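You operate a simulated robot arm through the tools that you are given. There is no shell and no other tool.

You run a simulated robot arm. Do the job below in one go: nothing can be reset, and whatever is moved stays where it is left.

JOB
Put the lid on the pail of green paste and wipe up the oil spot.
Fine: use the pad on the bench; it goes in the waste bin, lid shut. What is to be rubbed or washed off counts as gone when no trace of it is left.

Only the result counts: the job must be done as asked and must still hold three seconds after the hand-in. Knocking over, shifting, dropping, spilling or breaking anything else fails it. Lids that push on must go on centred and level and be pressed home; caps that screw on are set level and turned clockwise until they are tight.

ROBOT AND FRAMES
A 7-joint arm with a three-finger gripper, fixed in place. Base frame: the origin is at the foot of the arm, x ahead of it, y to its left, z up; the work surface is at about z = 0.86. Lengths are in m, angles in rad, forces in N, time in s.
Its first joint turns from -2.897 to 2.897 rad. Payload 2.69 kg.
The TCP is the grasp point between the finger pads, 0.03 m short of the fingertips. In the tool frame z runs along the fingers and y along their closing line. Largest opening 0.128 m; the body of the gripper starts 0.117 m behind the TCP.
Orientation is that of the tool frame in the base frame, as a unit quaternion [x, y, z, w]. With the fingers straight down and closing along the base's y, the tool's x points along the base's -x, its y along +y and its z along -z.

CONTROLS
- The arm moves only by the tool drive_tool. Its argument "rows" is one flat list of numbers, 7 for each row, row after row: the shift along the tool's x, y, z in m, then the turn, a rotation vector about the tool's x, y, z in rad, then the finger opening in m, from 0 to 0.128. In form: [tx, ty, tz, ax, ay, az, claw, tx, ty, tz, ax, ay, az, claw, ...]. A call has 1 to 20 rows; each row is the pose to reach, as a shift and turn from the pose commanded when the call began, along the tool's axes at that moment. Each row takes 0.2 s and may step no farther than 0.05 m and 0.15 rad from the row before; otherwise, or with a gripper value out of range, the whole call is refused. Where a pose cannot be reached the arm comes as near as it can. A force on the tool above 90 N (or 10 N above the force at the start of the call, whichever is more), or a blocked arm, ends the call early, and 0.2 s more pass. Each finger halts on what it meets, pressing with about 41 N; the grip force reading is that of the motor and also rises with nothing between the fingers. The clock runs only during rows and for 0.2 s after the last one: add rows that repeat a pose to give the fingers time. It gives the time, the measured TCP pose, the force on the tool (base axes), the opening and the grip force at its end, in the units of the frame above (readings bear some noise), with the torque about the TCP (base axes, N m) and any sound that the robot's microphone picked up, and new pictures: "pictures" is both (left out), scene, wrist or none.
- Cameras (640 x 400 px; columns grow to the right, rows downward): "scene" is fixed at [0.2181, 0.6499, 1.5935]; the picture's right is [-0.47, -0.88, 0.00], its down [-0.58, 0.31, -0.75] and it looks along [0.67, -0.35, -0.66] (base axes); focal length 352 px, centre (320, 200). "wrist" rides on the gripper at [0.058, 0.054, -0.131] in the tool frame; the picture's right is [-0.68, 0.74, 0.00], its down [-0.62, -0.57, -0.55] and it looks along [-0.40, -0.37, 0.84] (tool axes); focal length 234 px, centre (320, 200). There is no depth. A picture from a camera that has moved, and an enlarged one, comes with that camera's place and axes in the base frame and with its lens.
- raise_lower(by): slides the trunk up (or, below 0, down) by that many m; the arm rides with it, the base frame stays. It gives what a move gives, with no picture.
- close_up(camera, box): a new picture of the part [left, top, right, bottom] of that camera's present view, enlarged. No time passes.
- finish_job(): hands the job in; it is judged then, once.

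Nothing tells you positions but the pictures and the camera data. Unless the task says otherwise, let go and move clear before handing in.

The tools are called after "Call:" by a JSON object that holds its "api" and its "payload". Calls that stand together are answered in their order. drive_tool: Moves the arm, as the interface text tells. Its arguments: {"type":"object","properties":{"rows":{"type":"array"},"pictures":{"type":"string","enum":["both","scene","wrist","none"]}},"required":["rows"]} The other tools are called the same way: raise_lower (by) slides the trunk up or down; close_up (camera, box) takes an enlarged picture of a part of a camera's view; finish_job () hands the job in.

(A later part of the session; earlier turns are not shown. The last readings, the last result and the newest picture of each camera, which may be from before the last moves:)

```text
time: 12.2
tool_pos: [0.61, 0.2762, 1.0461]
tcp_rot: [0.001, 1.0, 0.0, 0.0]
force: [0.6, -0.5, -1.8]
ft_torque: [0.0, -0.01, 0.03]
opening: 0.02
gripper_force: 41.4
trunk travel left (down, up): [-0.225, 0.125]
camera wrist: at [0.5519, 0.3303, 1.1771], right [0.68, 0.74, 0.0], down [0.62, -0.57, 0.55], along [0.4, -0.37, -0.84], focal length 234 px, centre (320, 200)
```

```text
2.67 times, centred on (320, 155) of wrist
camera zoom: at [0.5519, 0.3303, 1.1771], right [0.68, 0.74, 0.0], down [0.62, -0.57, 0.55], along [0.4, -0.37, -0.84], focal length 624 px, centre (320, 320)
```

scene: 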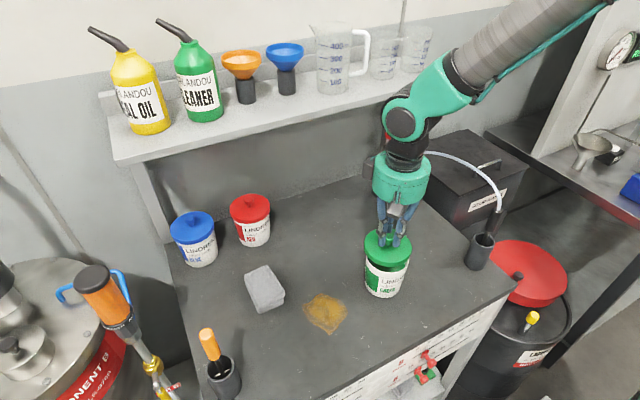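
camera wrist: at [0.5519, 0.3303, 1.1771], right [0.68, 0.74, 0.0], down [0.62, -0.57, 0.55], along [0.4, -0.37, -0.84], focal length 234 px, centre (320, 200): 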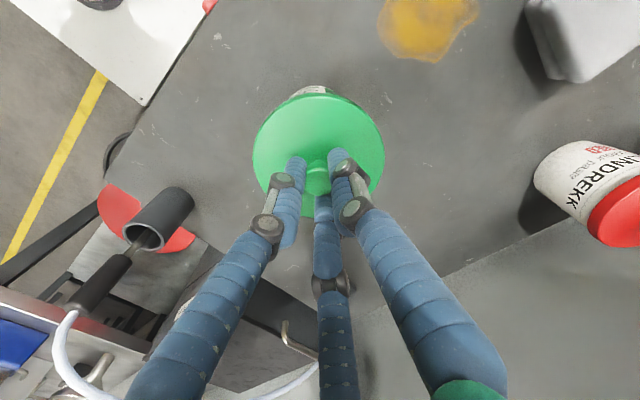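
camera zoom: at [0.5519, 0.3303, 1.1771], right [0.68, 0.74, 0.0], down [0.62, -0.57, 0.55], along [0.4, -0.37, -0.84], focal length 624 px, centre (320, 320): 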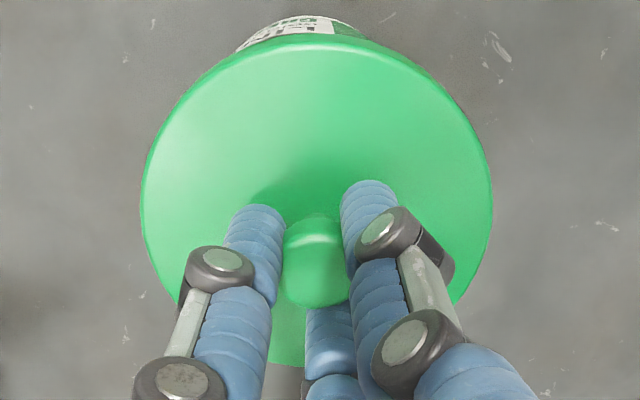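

The lid is nearly over the pail, but I want the rim position to a millimetre or two. I'll back off to one side, so that the wrist camera looks almost straight down onto the open pail.

Call:
{"api": "drive_tool", "payload": {"rows": [0, 0, -0.04, 0, 0, 0, 0.008, 0.004, -0.03, -0.06, 0, 0, 0, 0.008, 0.008, -0.07, -0.074, 0, 0, 0, 0.008, 0.0104, -0.104, -0.074, 0, 0, 0, 0.008, 0.0104, -0.104, -0.074, 0, 0, 0, 0.008, 0.0104, -0.104, -0.074, 0, 0, 0, 0.008]}}

Call:
{"api": "close_up", "payload": {"camera": "wrist", "box": [330, 0, 450, 120]}}

Call:
{"api": "close_up", "payload": {"camera": "wrist", "box": [240, 80, 400, 230]}}

```text
time: 13.6
tool_pos: [0.598, 0.1715, 1.1186]
tcp_rot: [0.001, 1.0, 0.0, 0.0]
force: [0.4, 0.9, 0.0]
ft_torque: [-0.02, 0.02, 0.0]
opening: 0.0198
gripper_force: 40.6
trunk travel left (down, up): [-0.225, 0.125]
camera wrist: at [0.5397, 0.2255, 1.2504], right [0.68, 0.74, 0.0], down [0.62, -0.57, 0.55], along [0.4, -0.37, -0.84], focal length 234 px, centre (320, 200)
```

scene: 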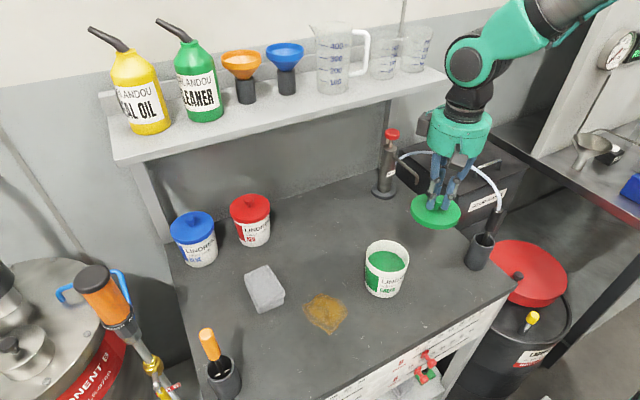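
wrist: 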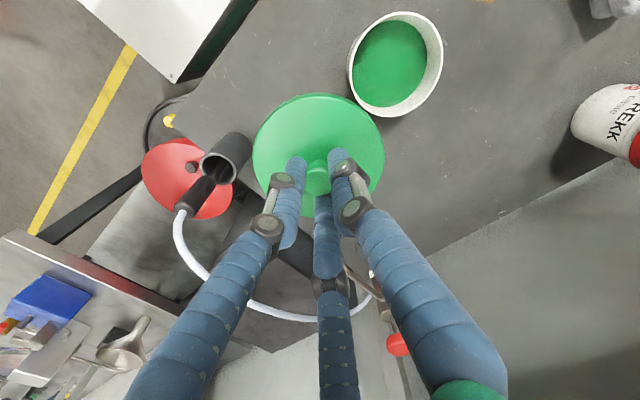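

```text
3.33 times, centred on (390, 60) of wrist
camera zoom: at [0.5397, 0.2255, 1.2504], right [0.68, 0.74, 0.0], down [0.62, -0.57, 0.55], along [0.4, -0.37, -0.84], focal length 781 px, centre (87, 667)
```

zoom: 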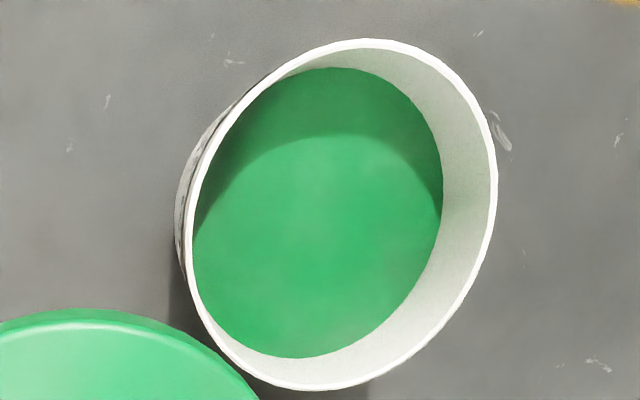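

```text
2.67 times, centred on (320, 155) of wrist
camera zoom: at [0.5397, 0.2255, 1.2504], right [0.68, 0.74, 0.0], down [0.62, -0.57, 0.55], along [0.4, -0.37, -0.84], focal length 624 px, centre (320, 320)
```

zoom: 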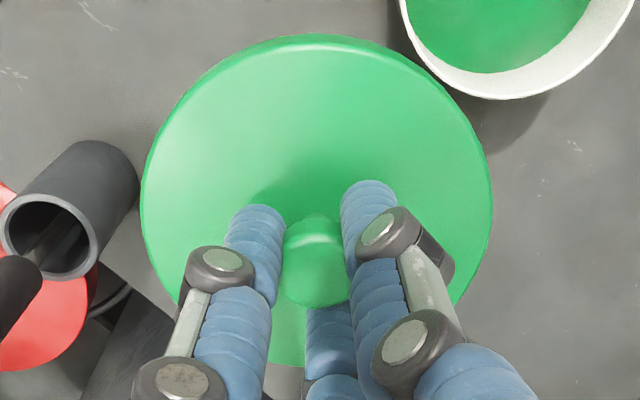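

Two wrist views and the scene view agree: the rim centre is at about (0.608, 0.272, 0.964). I'll bring the lid back to about 1.5 cm above the rim and check the position again.

Call:
{"api": "drive_tool", "payload": {"rows": [-0.003, 0.034, 0.0, 0, 0, 0, 0.008, -0.007, 0.07, 0.0, 0, 0, 0, 0.008, -0.0108, 0.1005, 0.01, 0, 0, 0, 0.008, -0.0108, 0.1005, 0.05, 0, 0, 0, 0.008, -0.0108, 0.1005, 0.0894, 0, 0, 0, 0.008, -0.0108, 0.1005, 0.0894, 0, 0, 0, 0.008, -0.0108, 0.1005, 0.0894, 0, 0, 0, 0.008]}}

Call:
{"api": "close_up", "payload": {"camera": "scene", "box": [340, 215, 440, 305]}}

Call:
{"api": "close_up", "payload": {"camera": "wrist", "box": [240, 70, 400, 230]}}

```text
time: 15.2
tool_pos: [0.6092, 0.271, 1.0307]
tcp_rot: [0.0, 1.0, 0.0, 0.0]
force: [-0.5, -0.6, -0.3]
ft_torque: [0.0, -0.05, -0.01]
opening: 0.0198
gripper_force: 40.8
trunk travel left (down, up): [-0.225, 0.125]
camera wrist: at [0.5512, 0.3259, 1.1621], right [0.68, 0.74, 0.0], down [0.62, -0.57, 0.55], along [0.4, -0.37, -0.84], focal length 234 px, centre (320, 200)
```

scene: 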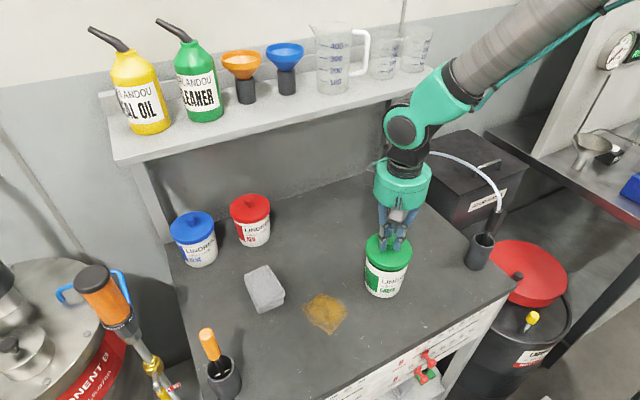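
wrist: 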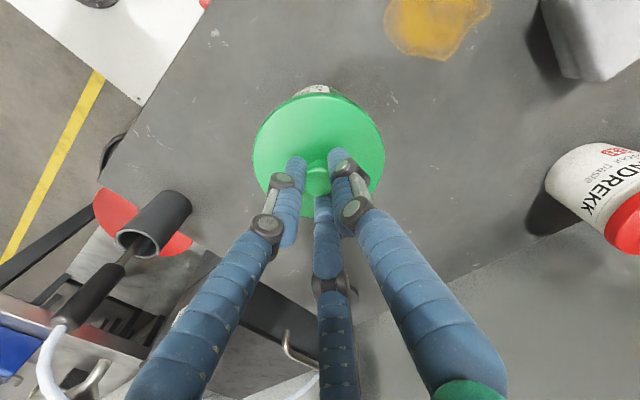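

```text
4.44 times, centred on (390, 260) of scene
camera zoom: at [0.2181, 0.6499, 1.5935], right [-0.47, -0.88, 0.0], down [-0.58, 0.31, -0.75], along [0.67, -0.35, -0.66], focal length 1566 px, centre (9, -67)
```

zoom: 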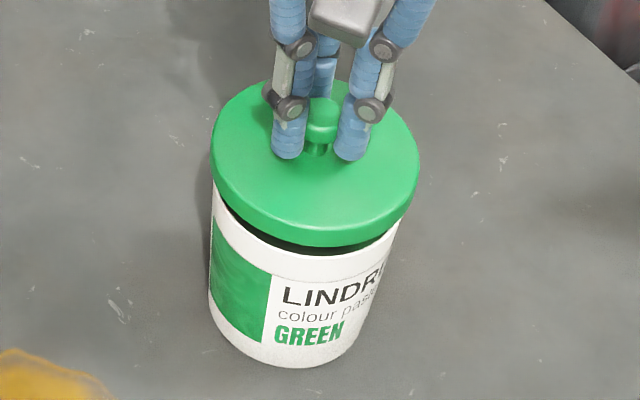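

```text
2.50 times, centred on (320, 150) of wrist
camera zoom: at [0.5512, 0.3259, 1.1621], right [0.68, 0.74, 0.0], down [0.62, -0.57, 0.55], along [0.4, -0.37, -0.84], focal length 585 px, centre (320, 325)
```

zoom: 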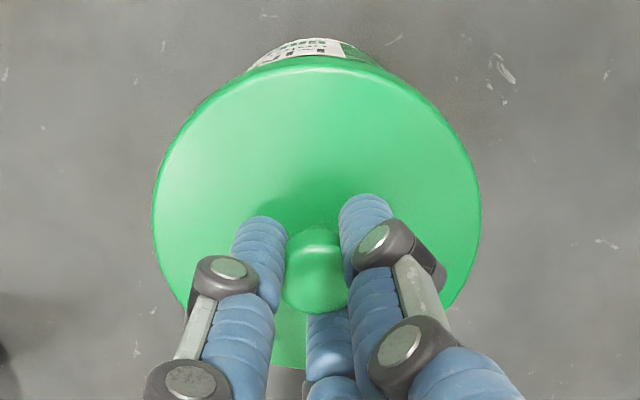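

The lid and pail now line up well sideways in the scene view. I'll lower another centimetre to just above the rim and compare again.

Call:
{"api": "drive_tool", "payload": {"rows": [0.0005, 0, 0.005, 0, 0, 0, 0.008, 0.0005, 0, 0.01, 0, 0, 0, 0.008, 0.0005, 0, 0.01, 0, 0, 0, 0.008]}}

Call:
{"api": "close_up", "payload": {"camera": "scene", "box": [350, 225, 430, 305]}}

Call:
{"api": "close_up", "payload": {"camera": "wrist", "box": [270, 70, 370, 170]}}

```text
time: 16.0
tool_pos: [0.609, 0.2719, 1.0208]
tcp_rot: [0.0, 1.0, 0.0, 0.0]
force: [-0.7, 0.6, -0.6]
ft_torque: [0.03, -0.01, 0.02]
opening: 0.0198
gripper_force: 41.3
trunk travel left (down, up): [-0.225, 0.125]
camera wrist: at [0.5514, 0.3264, 1.1512], right [0.68, 0.74, 0.0], down [0.62, -0.57, 0.55], along [0.4, -0.37, -0.84], focal length 234 px, centre (320, 200)
```

scene: 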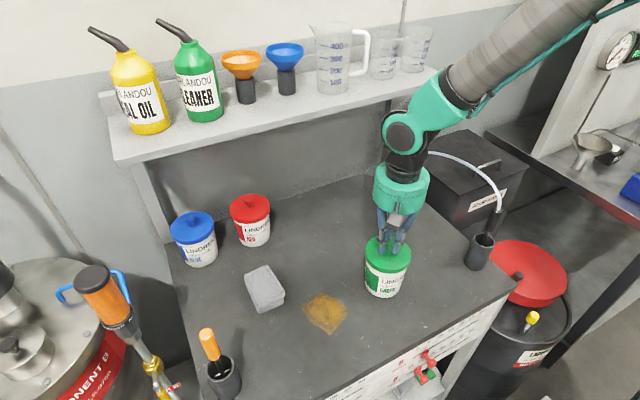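
wrist: 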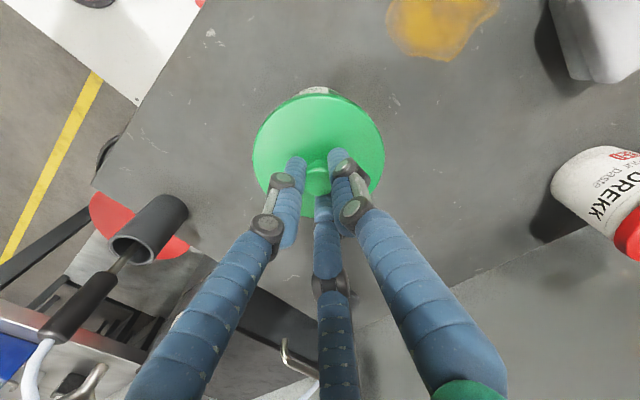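

```text
5.00 times, centred on (390, 265) of scene
camera zoom: at [0.2181, 0.6499, 1.5935], right [-0.47, -0.88, 0.0], down [-0.58, 0.31, -0.75], along [0.67, -0.35, -0.66], focal length 1762 px, centre (-30, -125)
```

zoom: 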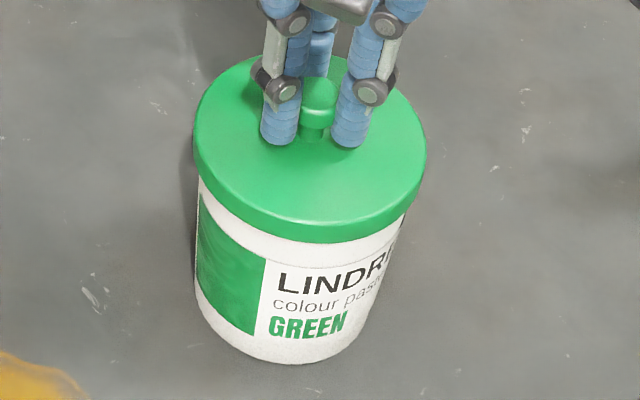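

```text
4.00 times, centred on (320, 120) of wrist
camera zoom: at [0.5514, 0.3264, 1.1512], right [0.68, 0.74, 0.0], down [0.62, -0.57, 0.55], along [0.4, -0.37, -0.84], focal length 937 px, centre (320, 520)
```

zoom: 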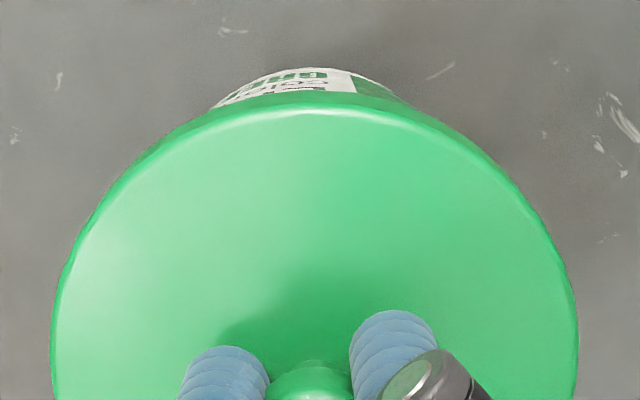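

The lid is a few millimetres above the rim and looks centred. I'll lower in small steps and feel for first contact.

Call:
{"api": "drive_tool", "payload": {"rows": [0, 0, 0.0015, 0, 0, 0, 0.008, 0, 0, 0.003, 0, 0, 0, 0.008, 0, 0, 0.003, 0, 0, 0, 0.008], "pictures": "none"}}

```text
time: 16.8
tool_pos: [0.6103, 0.2728, 1.0164]
tcp_rot: [0.0, 1.0, 0.001, 0.0]
force: [0.1, 0.1, 0.3]
ft_torque: [0.02, 0.0, -0.02]
opening: 0.0199
gripper_force: 40.9
trunk travel left (down, up): [-0.225, 0.125]
```

Call:
{"api": "drive_tool", "payload": {"rows": [0, 0, 0.0015, 0, 0, 0, 0.008, 0, 0, 0.003, 0, 0, 0, 0.008, 0, 0, 0.003, 0, 0, 0, 0.008]}}

Call:
{"api": "close_up", "payload": {"camera": "scene", "box": [350, 225, 430, 305]}}

Call:
{"api": "close_up", "payload": {"camera": "wrist", "box": [270, 70, 370, 170]}}

```text
time: 17.6
tool_pos: [0.61, 0.2724, 1.0132]
tcp_rot: [-0.001, 1.0, 0.0, -0.001]
force: [0.1, -0.1, -0.4]
ft_torque: [0.02, 0.0, -0.03]
opening: 0.0201
gripper_force: 41.5
trunk travel left (down, up): [-0.225, 0.125]
camera wrist: at [0.5518, 0.3264, 1.1451], right [0.68, 0.74, 0.0], down [0.62, -0.57, 0.55], along [0.4, -0.37, -0.84], focal length 234 px, centre (320, 200)
```

scene: 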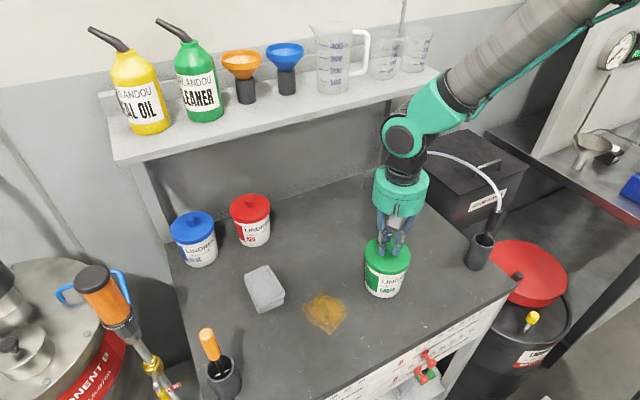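
wrist: 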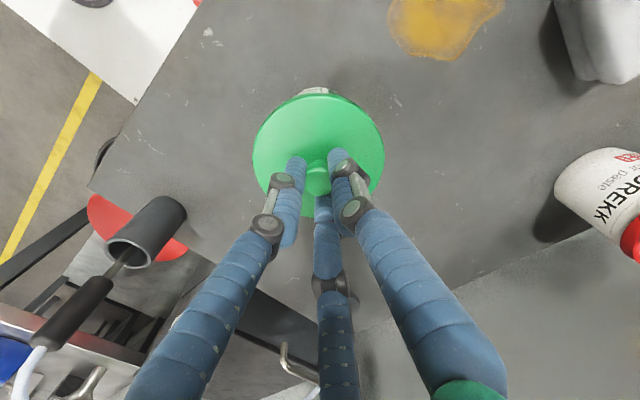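

```text
5.00 times, centred on (390, 265) of scene
camera zoom: at [0.2181, 0.6499, 1.5935], right [-0.47, -0.88, 0.0], down [-0.58, 0.31, -0.75], along [0.67, -0.35, -0.66], focal length 1762 px, centre (-30, -125)
```

zoom: 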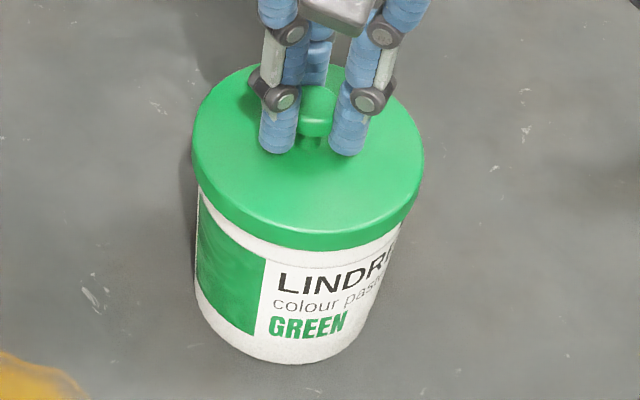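

```text
4.00 times, centred on (320, 120) of wrist
camera zoom: at [0.5518, 0.3264, 1.1451], right [0.68, 0.74, 0.0], down [0.62, -0.57, 0.55], along [0.4, -0.37, -0.84], focal length 937 px, centre (320, 520)
```

zoom: 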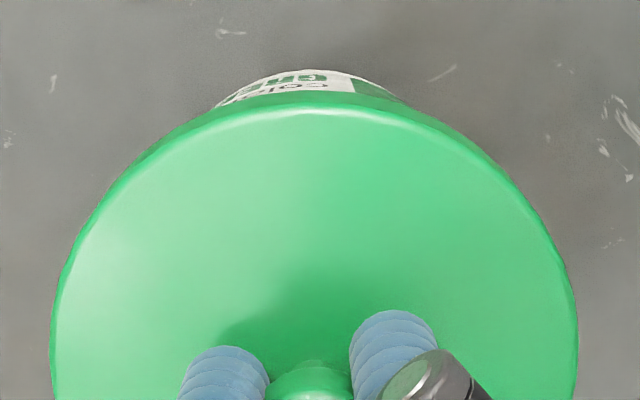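

No contact yet and the alignment is within about a millimetre. I'll nudge by 1 mm and continue down in small steps.

Call:
{"api": "drive_tool", "payload": {"rows": [0.001, -0.0007, 0.0, 0, 0, 0, 0.008, 0.001, -0.0007, 0.002, 0, 0, 0, 0.008, 0.001, -0.0007, 0.002, 0, 0, 0, 0.008], "pictures": "none"}}

```text
time: 18.4
tool_pos: [0.6102, 0.2702, 1.0131]
tcp_rot: [0.0, 1.0, 0.0, 0.0]
force: [0.5, -0.7, -0.4]
ft_torque: [0.03, -0.01, -0.01]
opening: 0.0197
gripper_force: 40.8
trunk travel left (down, up): [-0.225, 0.125]
```

Call:
{"api": "drive_tool", "payload": {"rows": [0, 0, 0.001, 0, 0, 0, 0.008, 0, 0, 0.002, 0, 0, 0, 0.008, 0, 0, 0.002, 0, 0, 0, 0.008], "pictures": "wrist"}}

```text
time: 19.2
tool_pos: [0.6105, 0.2716, 1.0089]
tcp_rot: [0.0, 1.0, 0.0, 0.0]
force: [0.6, -0.4, -0.9]
ft_torque: [-0.01, -0.02, -0.03]
opening: 0.0198
gripper_force: 41.3
trunk travel left (down, up): [-0.225, 0.125]
camera wrist: at [0.551, 0.3258, 1.1416], right [0.68, 0.74, 0.0], down [0.62, -0.57, 0.55], along [0.4, -0.37, -0.84], focal length 234 px, centre (320, 200)
```

wrist: 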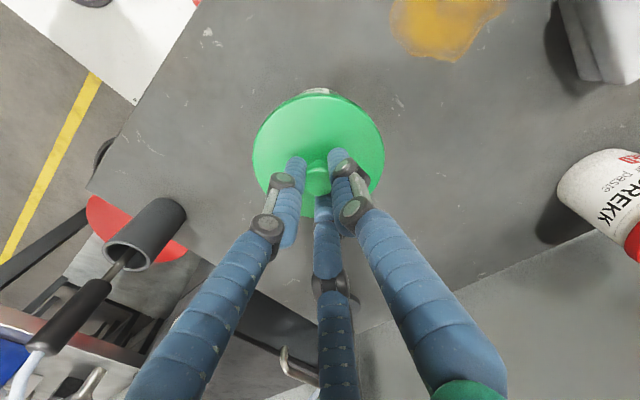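

Call:
{"api": "drive_tool", "payload": {"rows": [0, 0, 0.001, 0, 0, 0, 0.008, 0, 0, 0.002, 0, 0, 0, 0.008, 0, 0, 0.002, 0, 0, 0, 0.008], "pictures": "scene"}}

Call:
{"api": "close_up", "payload": {"camera": "scene", "box": [350, 225, 430, 305]}}

```text
time: 20.0
tool_pos: [0.6094, 0.2728, 1.0072]
tcp_rot: [0.0, 1.0, 0.0, 0.001]
force: [-1.0, -0.3, 4.0]
ft_torque: [0.13, -0.09, 0.06]
opening: 0.0197
gripper_force: 41.1
trunk travel left (down, up): [-0.225, 0.125]
```

scene: 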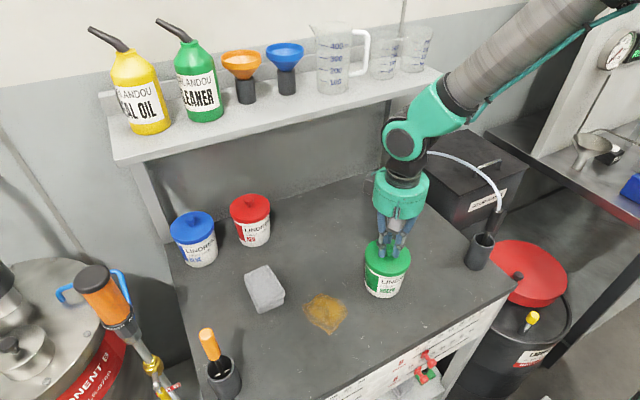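

```text
5.00 times, centred on (390, 265) of scene
camera zoom: at [0.2181, 0.6499, 1.5935], right [-0.47, -0.88, 0.0], down [-0.58, 0.31, -0.75], along [0.67, -0.35, -0.66], focal length 1762 px, centre (-30, -125)
```

zoom: 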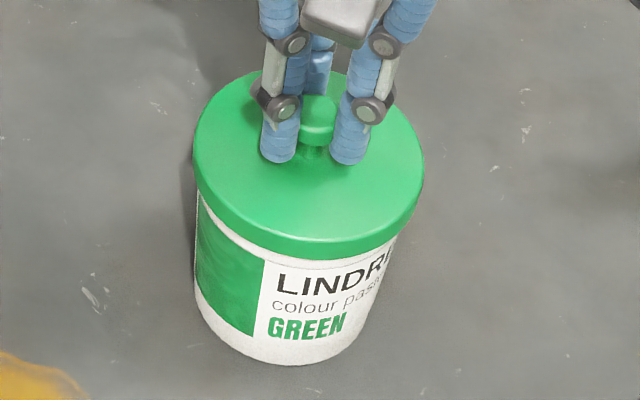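

Light contact now (about 4 N), with the skirt already around the rim, so the lid has started on. I'll press further down in small increments while holding it level.

Call:
{"api": "drive_tool", "payload": {"rows": [0, 0, 0.001, 0, 0, 0, 0.008, 0, 0, 0.002, 0, 0, 0, 0.008, 0, 0, 0.002, 0, 0, 0, 0.008], "pictures": "none"}}

```text
time: 20.8
tool_pos: [0.6083, 0.272, 1.0082]
tcp_rot: [-0.001, 1.0, 0.001, 0.002]
force: [-6.4, -0.4, 32.8]
ft_torque: [-0.03, 0.11, 0.02]
opening: 0.0195
gripper_force: 41.1
trunk travel left (down, up): [-0.225, 0.125]
```

Call:
{"api": "drive_tool", "payload": {"rows": [0.0005, 0, 0.001, 0, 0, 0, 0.008, 0.0005, 0, 0.002, 0, 0, 0, 0.008, 0.0005, 0, 0.002, 0, 0, 0, 0.008]}}

Call:
{"api": "close_up", "payload": {"camera": "scene", "box": [350, 225, 430, 305]}}

Call:
{"api": "close_up", "payload": {"camera": "wrist", "box": [240, 70, 400, 230]}}

```text
time: 21.6
tool_pos: [0.6089, 0.273, 1.0077]
tcp_rot: [-0.001, 1.0, 0.001, 0.003]
force: [4.8, -2.0, 57.9]
ft_torque: [-0.17, -0.02, 0.01]
opening: 0.0198
gripper_force: 40.7
trunk travel left (down, up): [-0.225, 0.125]
camera wrist: at [0.5497, 0.3254, 1.1381], right [0.68, 0.74, 0.01], down [0.61, -0.57, 0.55], along [0.41, -0.37, -0.83], focal length 234 px, centre (320, 200)
```

scene: 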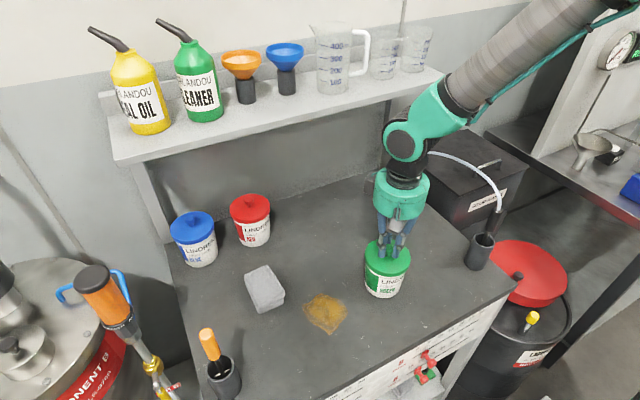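
wrist: 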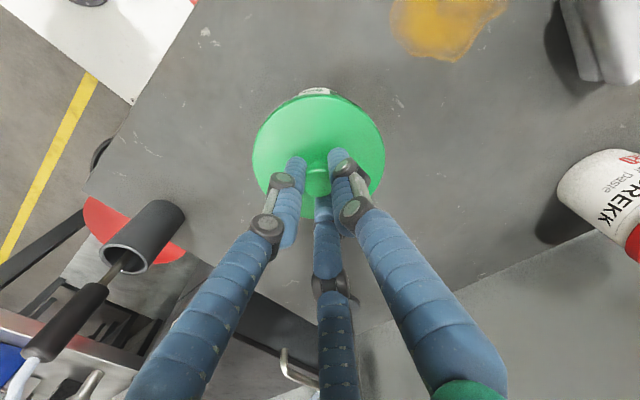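

```text
5.00 times, centred on (390, 265) of scene
camera zoom: at [0.2181, 0.6499, 1.5935], right [-0.47, -0.88, 0.0], down [-0.58, 0.31, -0.75], along [0.67, -0.35, -0.66], focal length 1762 px, centre (-30, -125)
```

zoom: 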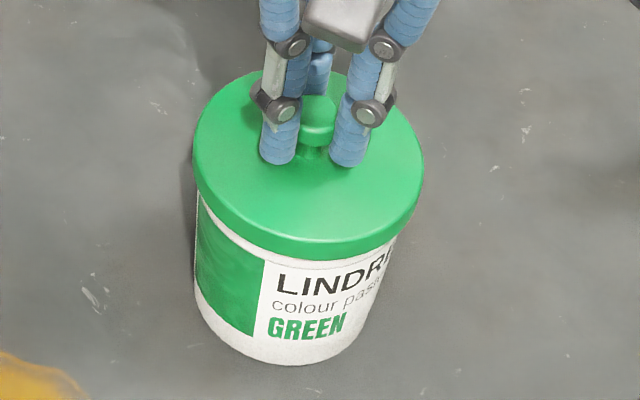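

```text
2.50 times, centred on (320, 150) of wrist
camera zoom: at [0.5497, 0.3254, 1.1381], right [0.68, 0.74, 0.01], down [0.61, -0.57, 0.55], along [0.41, -0.37, -0.83], focal length 585 px, centre (320, 325)
```

zoom: 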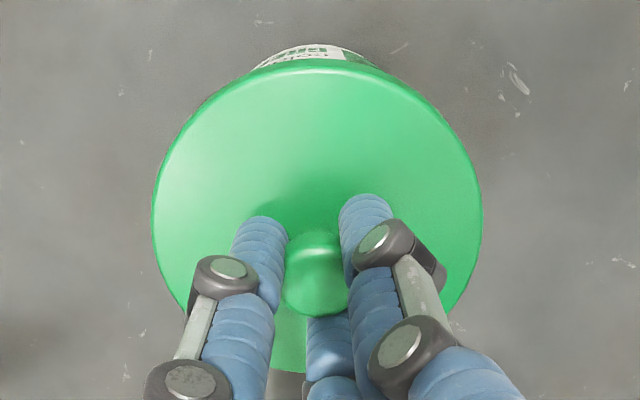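

The force is up to 58 N with no further movement, so the lid may be home or held up just short. I'll compare it with how the lids sit on the closed blue and red pails.

Call:
{"api": "close_up", "payload": {"camera": "scene", "box": [210, 185, 290, 265]}}

Call:
{"api": "close_up", "payload": {"camera": "scene", "box": [155, 200, 235, 280]}}

Call:
{"api": "close_up", "payload": {"camera": "scene", "box": [365, 235, 415, 300]}}

```text
5.00 times, centred on (250, 225) of scene
camera zoom: at [0.2181, 0.6499, 1.5935], right [-0.47, -0.88, 0.0], down [-0.58, 0.31, -0.75], along [0.67, -0.35, -0.66], focal length 1762 px, centre (670, 75)
```

zoom: 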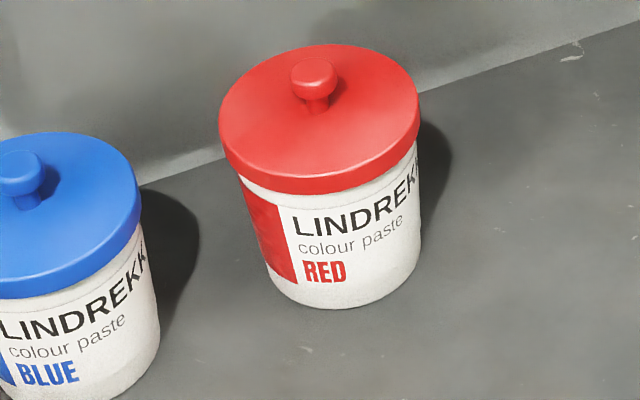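

```text
5.00 times, centred on (195, 240) of scene
camera zoom: at [0.2181, 0.6499, 1.5935], right [-0.47, -0.88, 0.0], down [-0.58, 0.31, -0.75], along [0.67, -0.35, -0.66], focal length 1762 px, centre (945, 0)
```

zoom: 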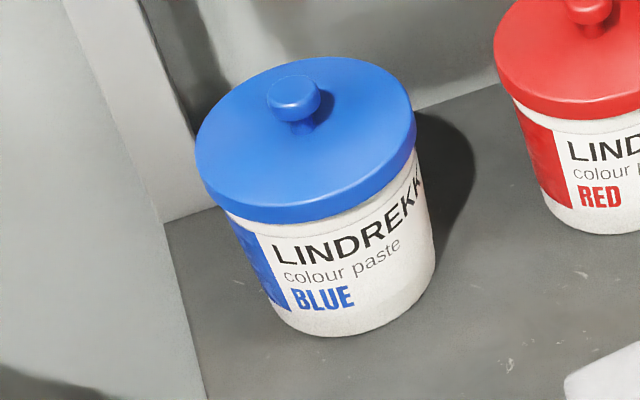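

```text
6.15 times, centred on (390, 268) of scene
camera zoom: at [0.2181, 0.6499, 1.5935], right [-0.47, -0.88, 0.0], down [-0.58, 0.31, -0.75], along [0.67, -0.35, -0.66], focal length 2168 px, centre (-111, -215)
```

zoom: 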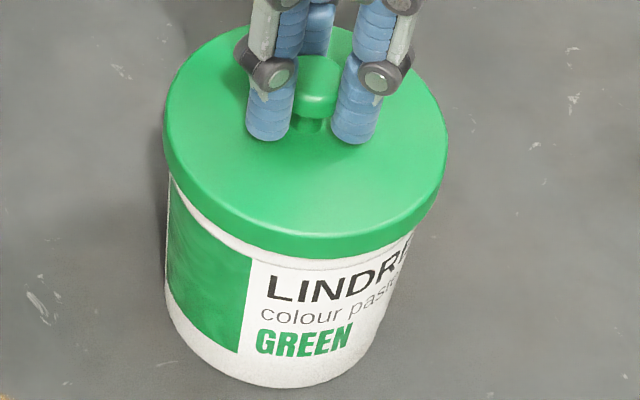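

Call:
{"api": "close_up", "payload": {"camera": "scene", "box": [225, 205, 275, 250]}}

Call:
{"api": "close_up", "payload": {"camera": "scene", "box": [365, 255, 415, 300]}}

Call:
{"api": "close_up", "payload": {"camera": "scene", "box": [170, 225, 220, 270]}}

```text
8.89 times, centred on (250, 228) of scene
camera zoom: at [0.2181, 0.6499, 1.5935], right [-0.47, -0.88, 0.0], down [-0.58, 0.31, -0.75], along [0.67, -0.35, -0.66], focal length 3132 px, centre (942, -44)
```

zoom: 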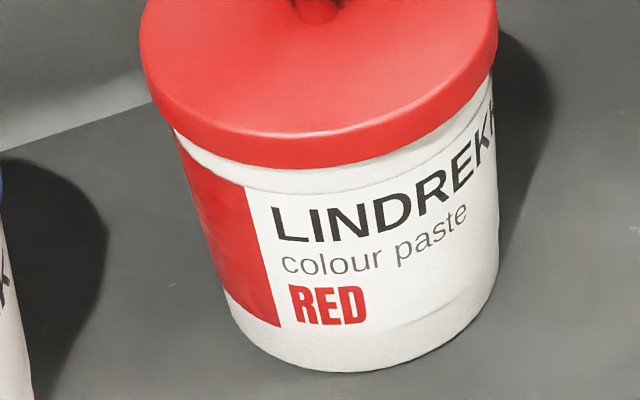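

```text
8.89 times, centred on (390, 278) of scene
camera zoom: at [0.2181, 0.6499, 1.5935], right [-0.47, -0.88, 0.0], down [-0.58, 0.31, -0.75], along [0.67, -0.35, -0.66], focal length 3132 px, centre (-302, -489)
```

zoom: 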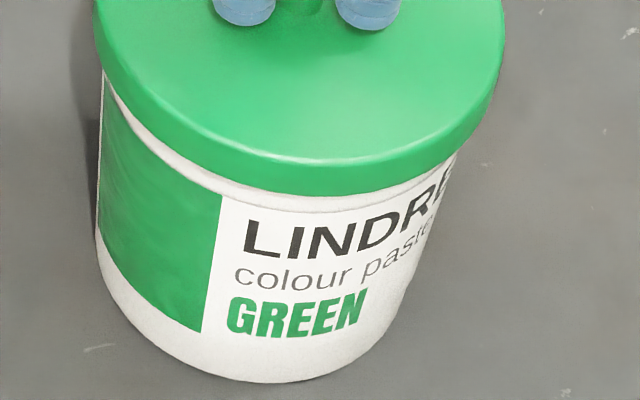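

```text
8.89 times, centred on (195, 248) of scene
camera zoom: at [0.2181, 0.6499, 1.5935], right [-0.47, -0.88, 0.0], down [-0.58, 0.31, -0.75], along [0.67, -0.35, -0.66], focal length 3132 px, centre (1431, -222)
```

zoom: 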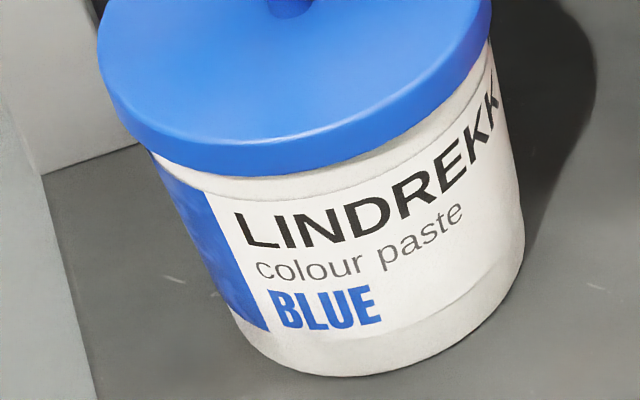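

Compared with the red pail, the green lid's skirt sits at the same depth below the rim, so it appears to be home. I'll unload, open the fingers, rise and inspect, then press once more on the knob with closed fingers to be sure.

Call:
{"api": "drive_tool", "payload": {"rows": [0, 0, -0.002, 0, 0, 0, 0.008, 0, 0, -0.004, 0, 0, 0, 0.008, 0, 0, -0.004, 0, 0, 0, 0.03, 0, 0, -0.004, 0, 0, 0, 0.056, 0, 0, -0.02, 0, 0, 0, 0.056, 0, 0, -0.06, 0, 0, 0, 0.056, 0, 0, -0.1, 0, 0, 0, 0.056, 0, 0, -0.1, 0, 0, 0, 0.056]}}

Call:
{"api": "close_up", "payload": {"camera": "scene", "box": [350, 225, 430, 305]}}

Call:
{"api": "close_up", "payload": {"camera": "wrist", "box": [240, 60, 400, 220]}}

```text
time: 23.4
tool_pos: [0.6087, 0.2715, 1.1034]
tcp_rot: [0.0, 1.0, 0.0, 0.0]
force: [-0.2, 0.0, -0.1]
ft_torque: [0.0, 0.0, 0.01]
opening: 0.0561
gripper_force: 0.0
trunk travel left (down, up): [-0.225, 0.125]
heard: snap
camera wrist: at [0.5499, 0.3254, 1.2343], right [0.68, 0.74, 0.0], down [0.62, -0.57, 0.55], along [0.4, -0.37, -0.84], focal length 234 px, centre (320, 200)
```

scene: 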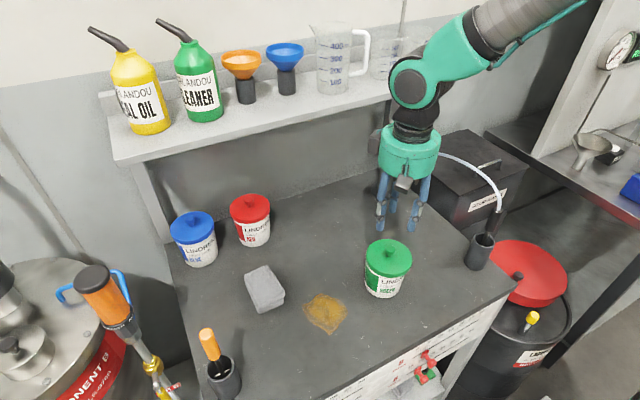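
wrist: 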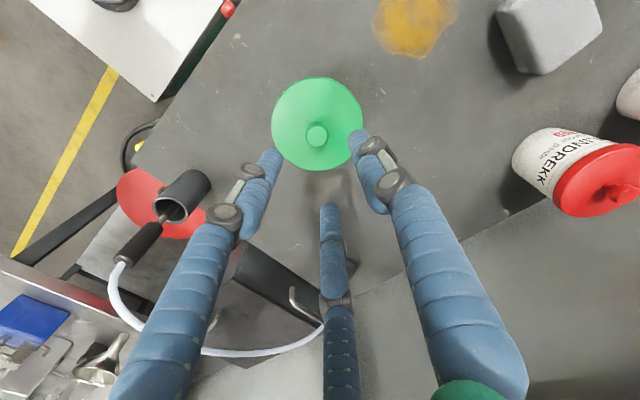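

```text
5.00 times, centred on (390, 265) of scene
camera zoom: at [0.2181, 0.6499, 1.5935], right [-0.47, -0.88, 0.0], down [-0.58, 0.31, -0.75], along [0.67, -0.35, -0.66], focal length 1762 px, centre (-30, -125)
```

zoom: 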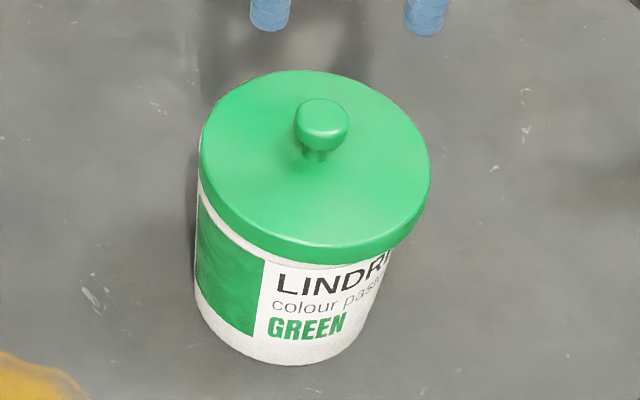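

```text
2.50 times, centred on (320, 140) of wrist
camera zoom: at [0.5499, 0.3254, 1.2343], right [0.68, 0.74, 0.0], down [0.62, -0.57, 0.55], along [0.4, -0.37, -0.84], focal length 585 px, centre (320, 350)
```

zoom: 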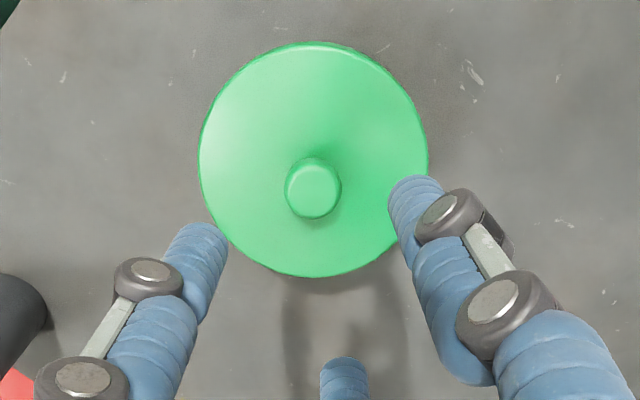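

I heard a snap during that release, and the lid now appears shifted about 4 mm, with white rim peeking out on the left. I need to look closely before doing anything else.

Call:
{"api": "close_up", "payload": {"camera": "scene", "box": [360, 235, 420, 285]}}

Call:
{"api": "close_up", "payload": {"camera": "wrist", "box": [260, 60, 380, 180]}}

Call:
{"api": "close_up", "payload": {"camera": "scene", "box": [360, 245, 390, 275]}}

Call:
{"api": "close_up", "payload": {"camera": "scene", "box": [390, 245, 420, 275]}}

```text
8.00 times, centred on (390, 260) of scene
camera zoom: at [0.2181, 0.6499, 1.5935], right [-0.47, -0.88, 0.0], down [-0.58, 0.31, -0.75], along [0.67, -0.35, -0.66], focal length 2819 px, centre (-240, -280)
```

zoom: 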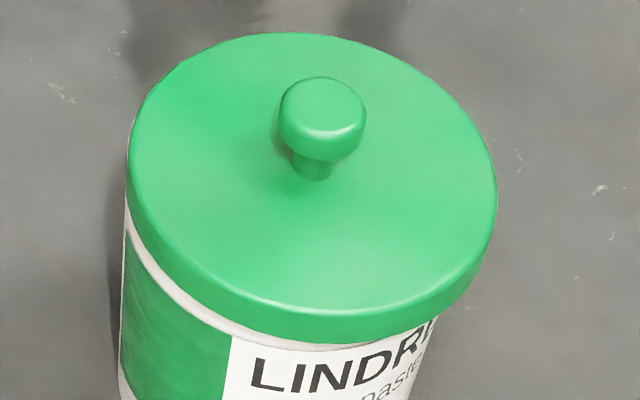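

```text
3.33 times, centred on (320, 120) of wrist
camera zoom: at [0.5499, 0.3254, 1.2343], right [0.68, 0.74, 0.0], down [0.62, -0.57, 0.55], along [0.4, -0.37, -0.84], focal length 781 px, centre (320, 467)
```

zoom: 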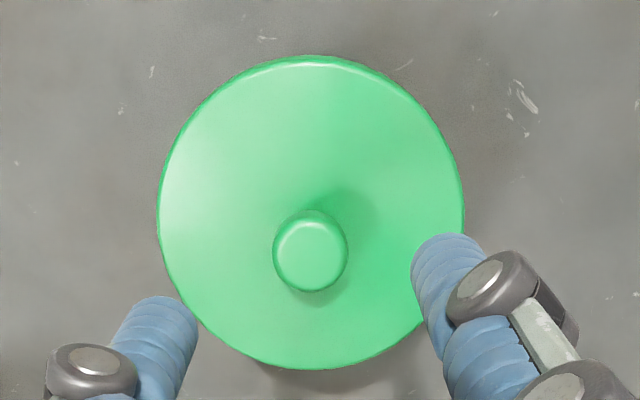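

```text
13.33 times, centred on (375, 260) of scene
camera zoom: at [0.2181, 0.6499, 1.5935], right [-0.47, -0.88, 0.0], down [-0.58, 0.31, -0.75], along [0.67, -0.35, -0.66], focal length 4698 px, centre (-413, -600)
```

zoom: 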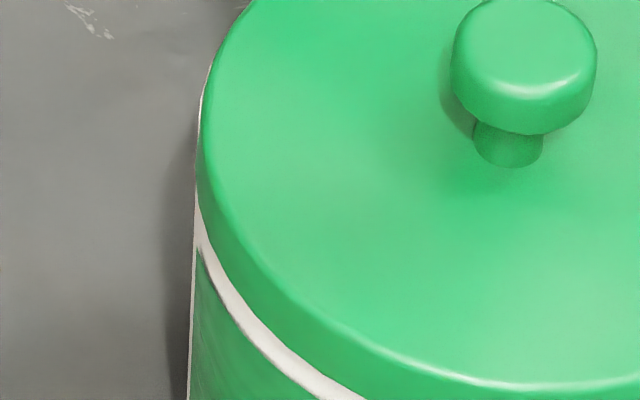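

```text
13.33 times, centred on (405, 260) of scene
camera zoom: at [0.2181, 0.6499, 1.5935], right [-0.47, -0.88, 0.0], down [-0.58, 0.31, -0.75], along [0.67, -0.35, -0.66], focal length 4698 px, centre (-813, -600)
```

zoom: 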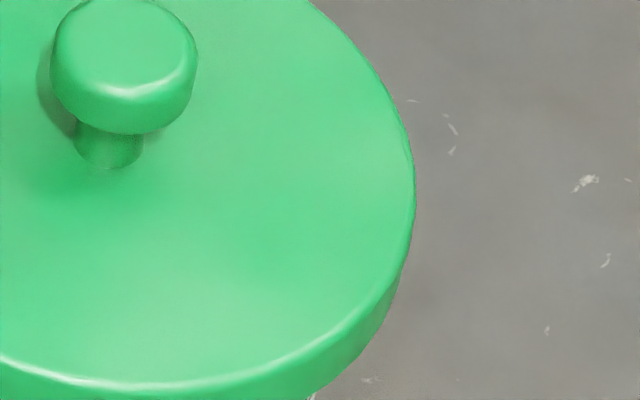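

The snap could mean the lid clicked home, but I need to verify that it's centred and level. I'll move aside to view the closed pail from the other side with the wrist camera.

Call:
{"api": "drive_tool", "payload": {"rows": [-0.01, 0.035, 0.0, 0, 0, 0, 0.056, -0.02, 0.07, 0.0, 0, 0, 0, 0.056, -0.03, 0.105, 0.0, 0, 0, 0, 0.056, -0.045, 0.145, 0.0, 0, 0, 0, 0.056, -0.05, 0.148, 0.0, 0, 0, 0, 0.056, -0.05, 0.148, 0.0, 0, 0, 0, 0.056], "pictures": "wrist"}}

Call:
{"api": "close_up", "payload": {"camera": "wrist", "box": [160, 130, 260, 220]}}

```text
time: 24.8
tool_pos: [0.6604, 0.4199, 1.1036]
tcp_rot: [0.0, 1.0, 0.0, 0.0]
force: [-0.5, -0.8, -0.1]
ft_torque: [0.02, 0.01, -0.03]
opening: 0.0561
gripper_force: 0.0
trunk travel left (down, up): [-0.225, 0.125]
camera wrist: at [0.6011, 0.4738, 1.2355], right [0.68, 0.74, 0.0], down [0.62, -0.57, 0.55], along [0.4, -0.37, -0.84], focal length 234 px, centre (320, 200)
```

wrist: 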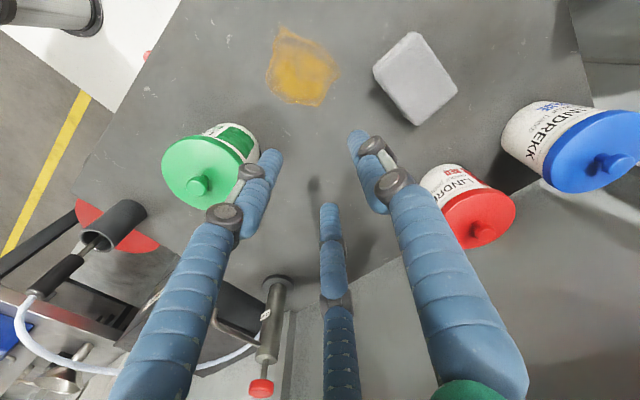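

```text
4.44 times, centred on (210, 175) of wrist
camera zoom: at [0.6011, 0.4738, 1.2355], right [0.68, 0.74, 0.0], down [0.62, -0.57, 0.55], along [0.4, -0.37, -0.84], focal length 1041 px, centre (809, 311)
```

zoom: 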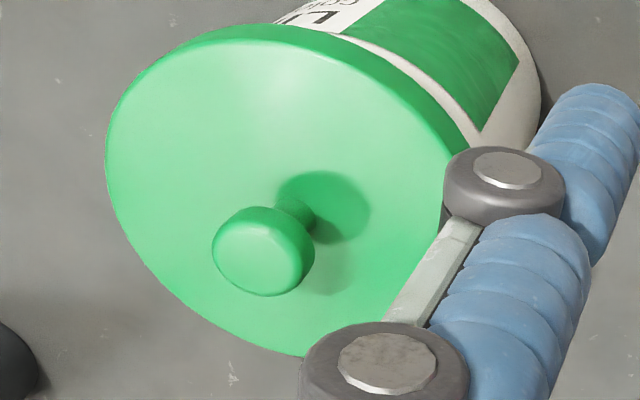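

Call:
{"api": "drive_tool", "payload": {"rows": [0, 0, 0, 0, 0, 0, 0.02, 0, 0, 0, 0, 0, 0, 0.0, 0, 0, 0, 0, 0, 0, 0.0], "pictures": "wrist"}}

Call:
{"api": "close_up", "payload": {"camera": "wrist", "box": [160, 120, 260, 220]}}

Call:
{"api": "close_up", "payload": {"camera": "wrist", "box": [410, 160, 530, 260]}}

```text
time: 25.6
tool_pos: [0.6597, 0.4201, 1.1035]
tcp_rot: [0.001, 1.0, 0.0, 0.001]
force: [0.5, 0.2, -0.5]
ft_torque: [0.02, -0.01, -0.03]
opening: 0.0021
gripper_force: 31.6
trunk travel left (down, up): [-0.225, 0.125]
camera wrist: at [0.6012, 0.4741, 1.2351], right [0.68, 0.74, 0.0], down [0.62, -0.57, 0.55], along [0.4, -0.37, -0.84], focal length 234 px, centre (320, 200)
```

wrist: 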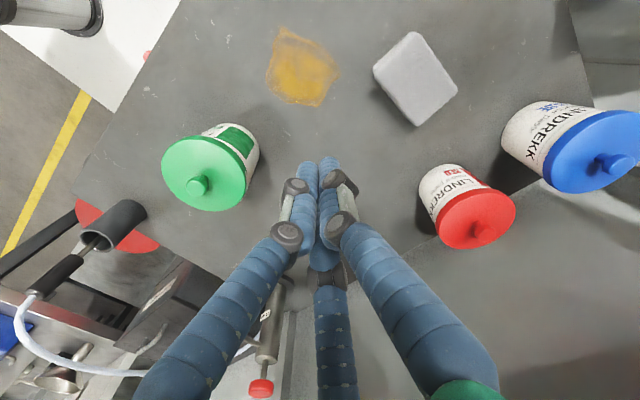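

```text
4.00 times, centred on (210, 170) of wrist
camera zoom: at [0.6012, 0.4741, 1.2351], right [0.68, 0.74, 0.0], down [0.62, -0.57, 0.55], along [0.4, -0.37, -0.84], focal length 937 px, centre (760, 320)
```

zoom: 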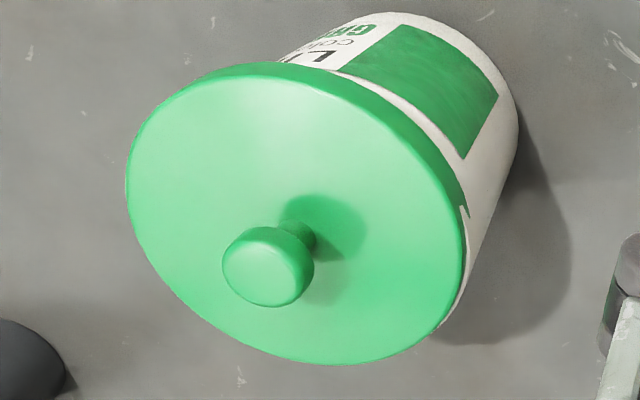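

```text
4.00 times, centred on (470, 210) of wrist
camera zoom: at [0.6012, 0.4741, 1.2351], right [0.68, 0.74, 0.0], down [0.62, -0.57, 0.55], along [0.4, -0.37, -0.84], focal length 937 px, centre (-280, 160)
```

zoom: 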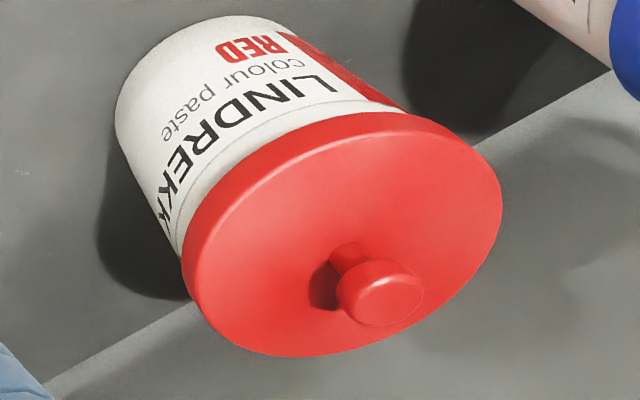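

From this side the white rim pokes out past the lid at its +x side, while the closed red pail's lid covers its rim all round. So the lid is off by about 4 mm toward −x. I'll go back over the knob, re-grip it and test gently whether the lid is loose.

Call:
{"api": "drive_tool", "payload": {"rows": [0.0138, -0.0373, 0.0, 0, 0, 0, 0.03, 0.0276, -0.0746, 0.0, 0, 0, 0, 0.056, 0.0414, -0.112, 0.0, 0, 0, 0, 0.056, 0.0552, -0.149, 0.0, 0, 0, 0, 0.056, 0.0552, -0.149, 0.03, 0, 0, 0, 0.056, 0.0552, -0.149, 0.054, 0, 0, 0, 0.056, 0.0552, -0.149, 0.054, 0, 0, 0, 0.056], "pictures": "wrist"}}

Call:
{"api": "close_up", "payload": {"camera": "wrist", "box": [250, 70, 390, 210]}}

Call:
{"api": "close_up", "payload": {"camera": "scene", "box": [350, 225, 430, 305]}}

```text
time: 27.2
tool_pos: [0.6036, 0.2707, 1.0502]
tcp_rot: [-0.001, 1.0, 0.0, 0.0]
force: [0.6, 0.2, 0.1]
ft_torque: [-0.01, 0.03, -0.04]
opening: 0.0562
gripper_force: 0.0
trunk travel left (down, up): [-0.225, 0.125]
camera wrist: at [0.5453, 0.3244, 1.1818], right [0.68, 0.74, 0.0], down [0.62, -0.57, 0.55], along [0.4, -0.37, -0.84], focal length 234 px, centre (320, 200)
```

wrist: 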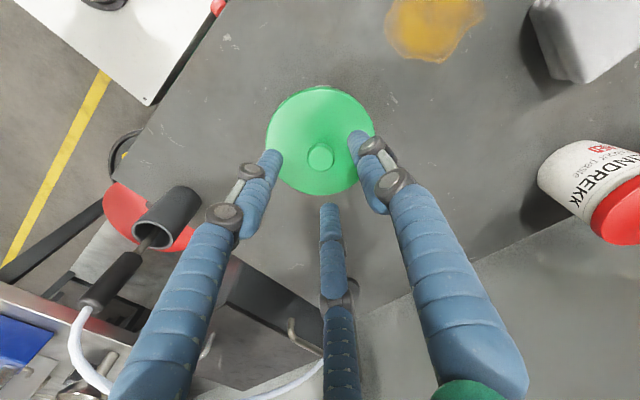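

```text
2.86 times, centred on (320, 140) of wrist
camera zoom: at [0.5453, 0.3244, 1.1818], right [0.68, 0.74, 0.0], down [0.62, -0.57, 0.55], along [0.4, -0.37, -0.84], focal length 669 px, centre (320, 371)
```

zoom: 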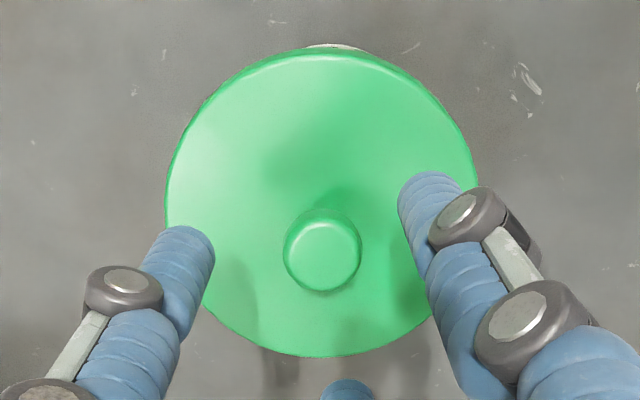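

```text
5.00 times, centred on (390, 265) of scene
camera zoom: at [0.2181, 0.6499, 1.5935], right [-0.47, -0.88, 0.0], down [-0.58, 0.31, -0.75], along [0.67, -0.35, -0.66], focal length 1762 px, centre (-30, -125)
```

zoom: 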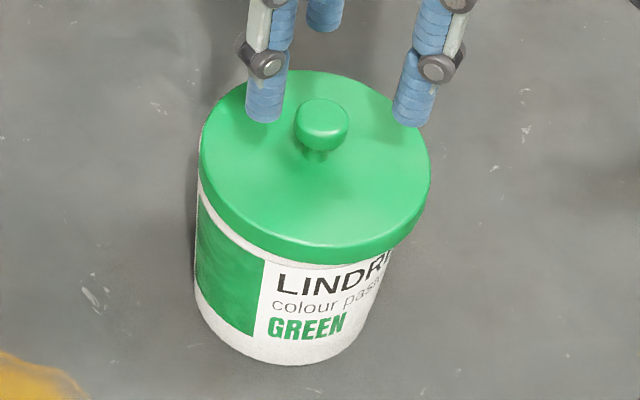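

Call:
{"api": "drive_tool", "payload": {"rows": [-0.001, 0, 0.02, 0, 0, 0, 0.056, -0.001, 0, 0.042, 0, 0, 0, 0.056, -0.001, 0, 0.042, 0, 0, 0, 0.03, -0.001, 0, 0.042, 0, 0, 0, 0.012, -0.001, 0, 0.042, 0, 0, 0, 0.008, -0.001, 0, 0.042, 0, 0, 0, 0.008]}}

Call:
{"api": "close_up", "payload": {"camera": "scene", "box": [350, 225, 430, 305]}}

```text
time: 28.6
tool_pos: [0.6035, 0.2709, 1.0071]
tcp_rot: [0.0, 1.0, 0.0, -0.001]
force: [0.3, 0.2, 0.1]
ft_torque: [0.05, 0.05, 0.03]
opening: 0.0199
gripper_force: 40.6
trunk travel left (down, up): [-0.225, 0.125]
heard: snap
camera wrist: at [0.5452, 0.3248, 1.1395], right [0.68, 0.74, 0.0], down [0.62, -0.57, 0.55], along [0.4, -0.37, -0.84], focal length 234 px, centre (320, 200)
```

scene: 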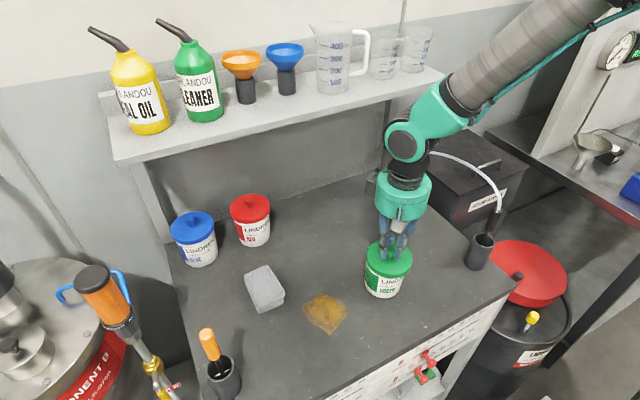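
wrist: 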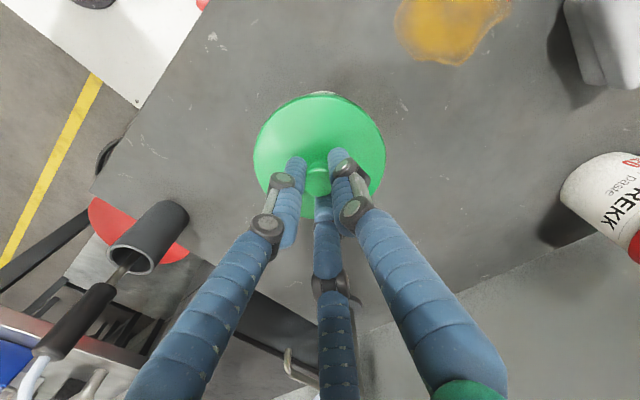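

```text
5.00 times, centred on (390, 265) of scene
camera zoom: at [0.2181, 0.6499, 1.5935], right [-0.47, -0.88, 0.0], down [-0.58, 0.31, -0.75], along [0.67, -0.35, -0.66], focal length 1762 px, centre (-30, -125)
```

zoom: 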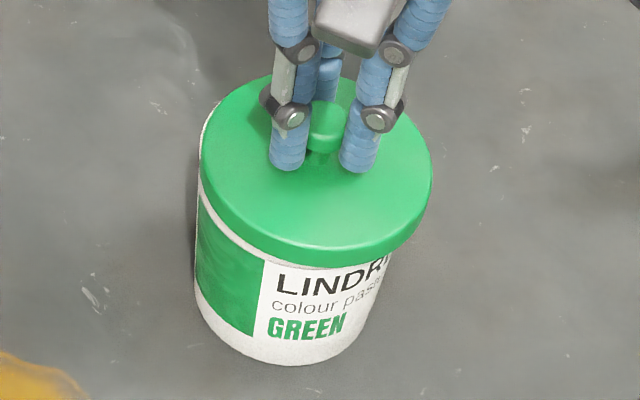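

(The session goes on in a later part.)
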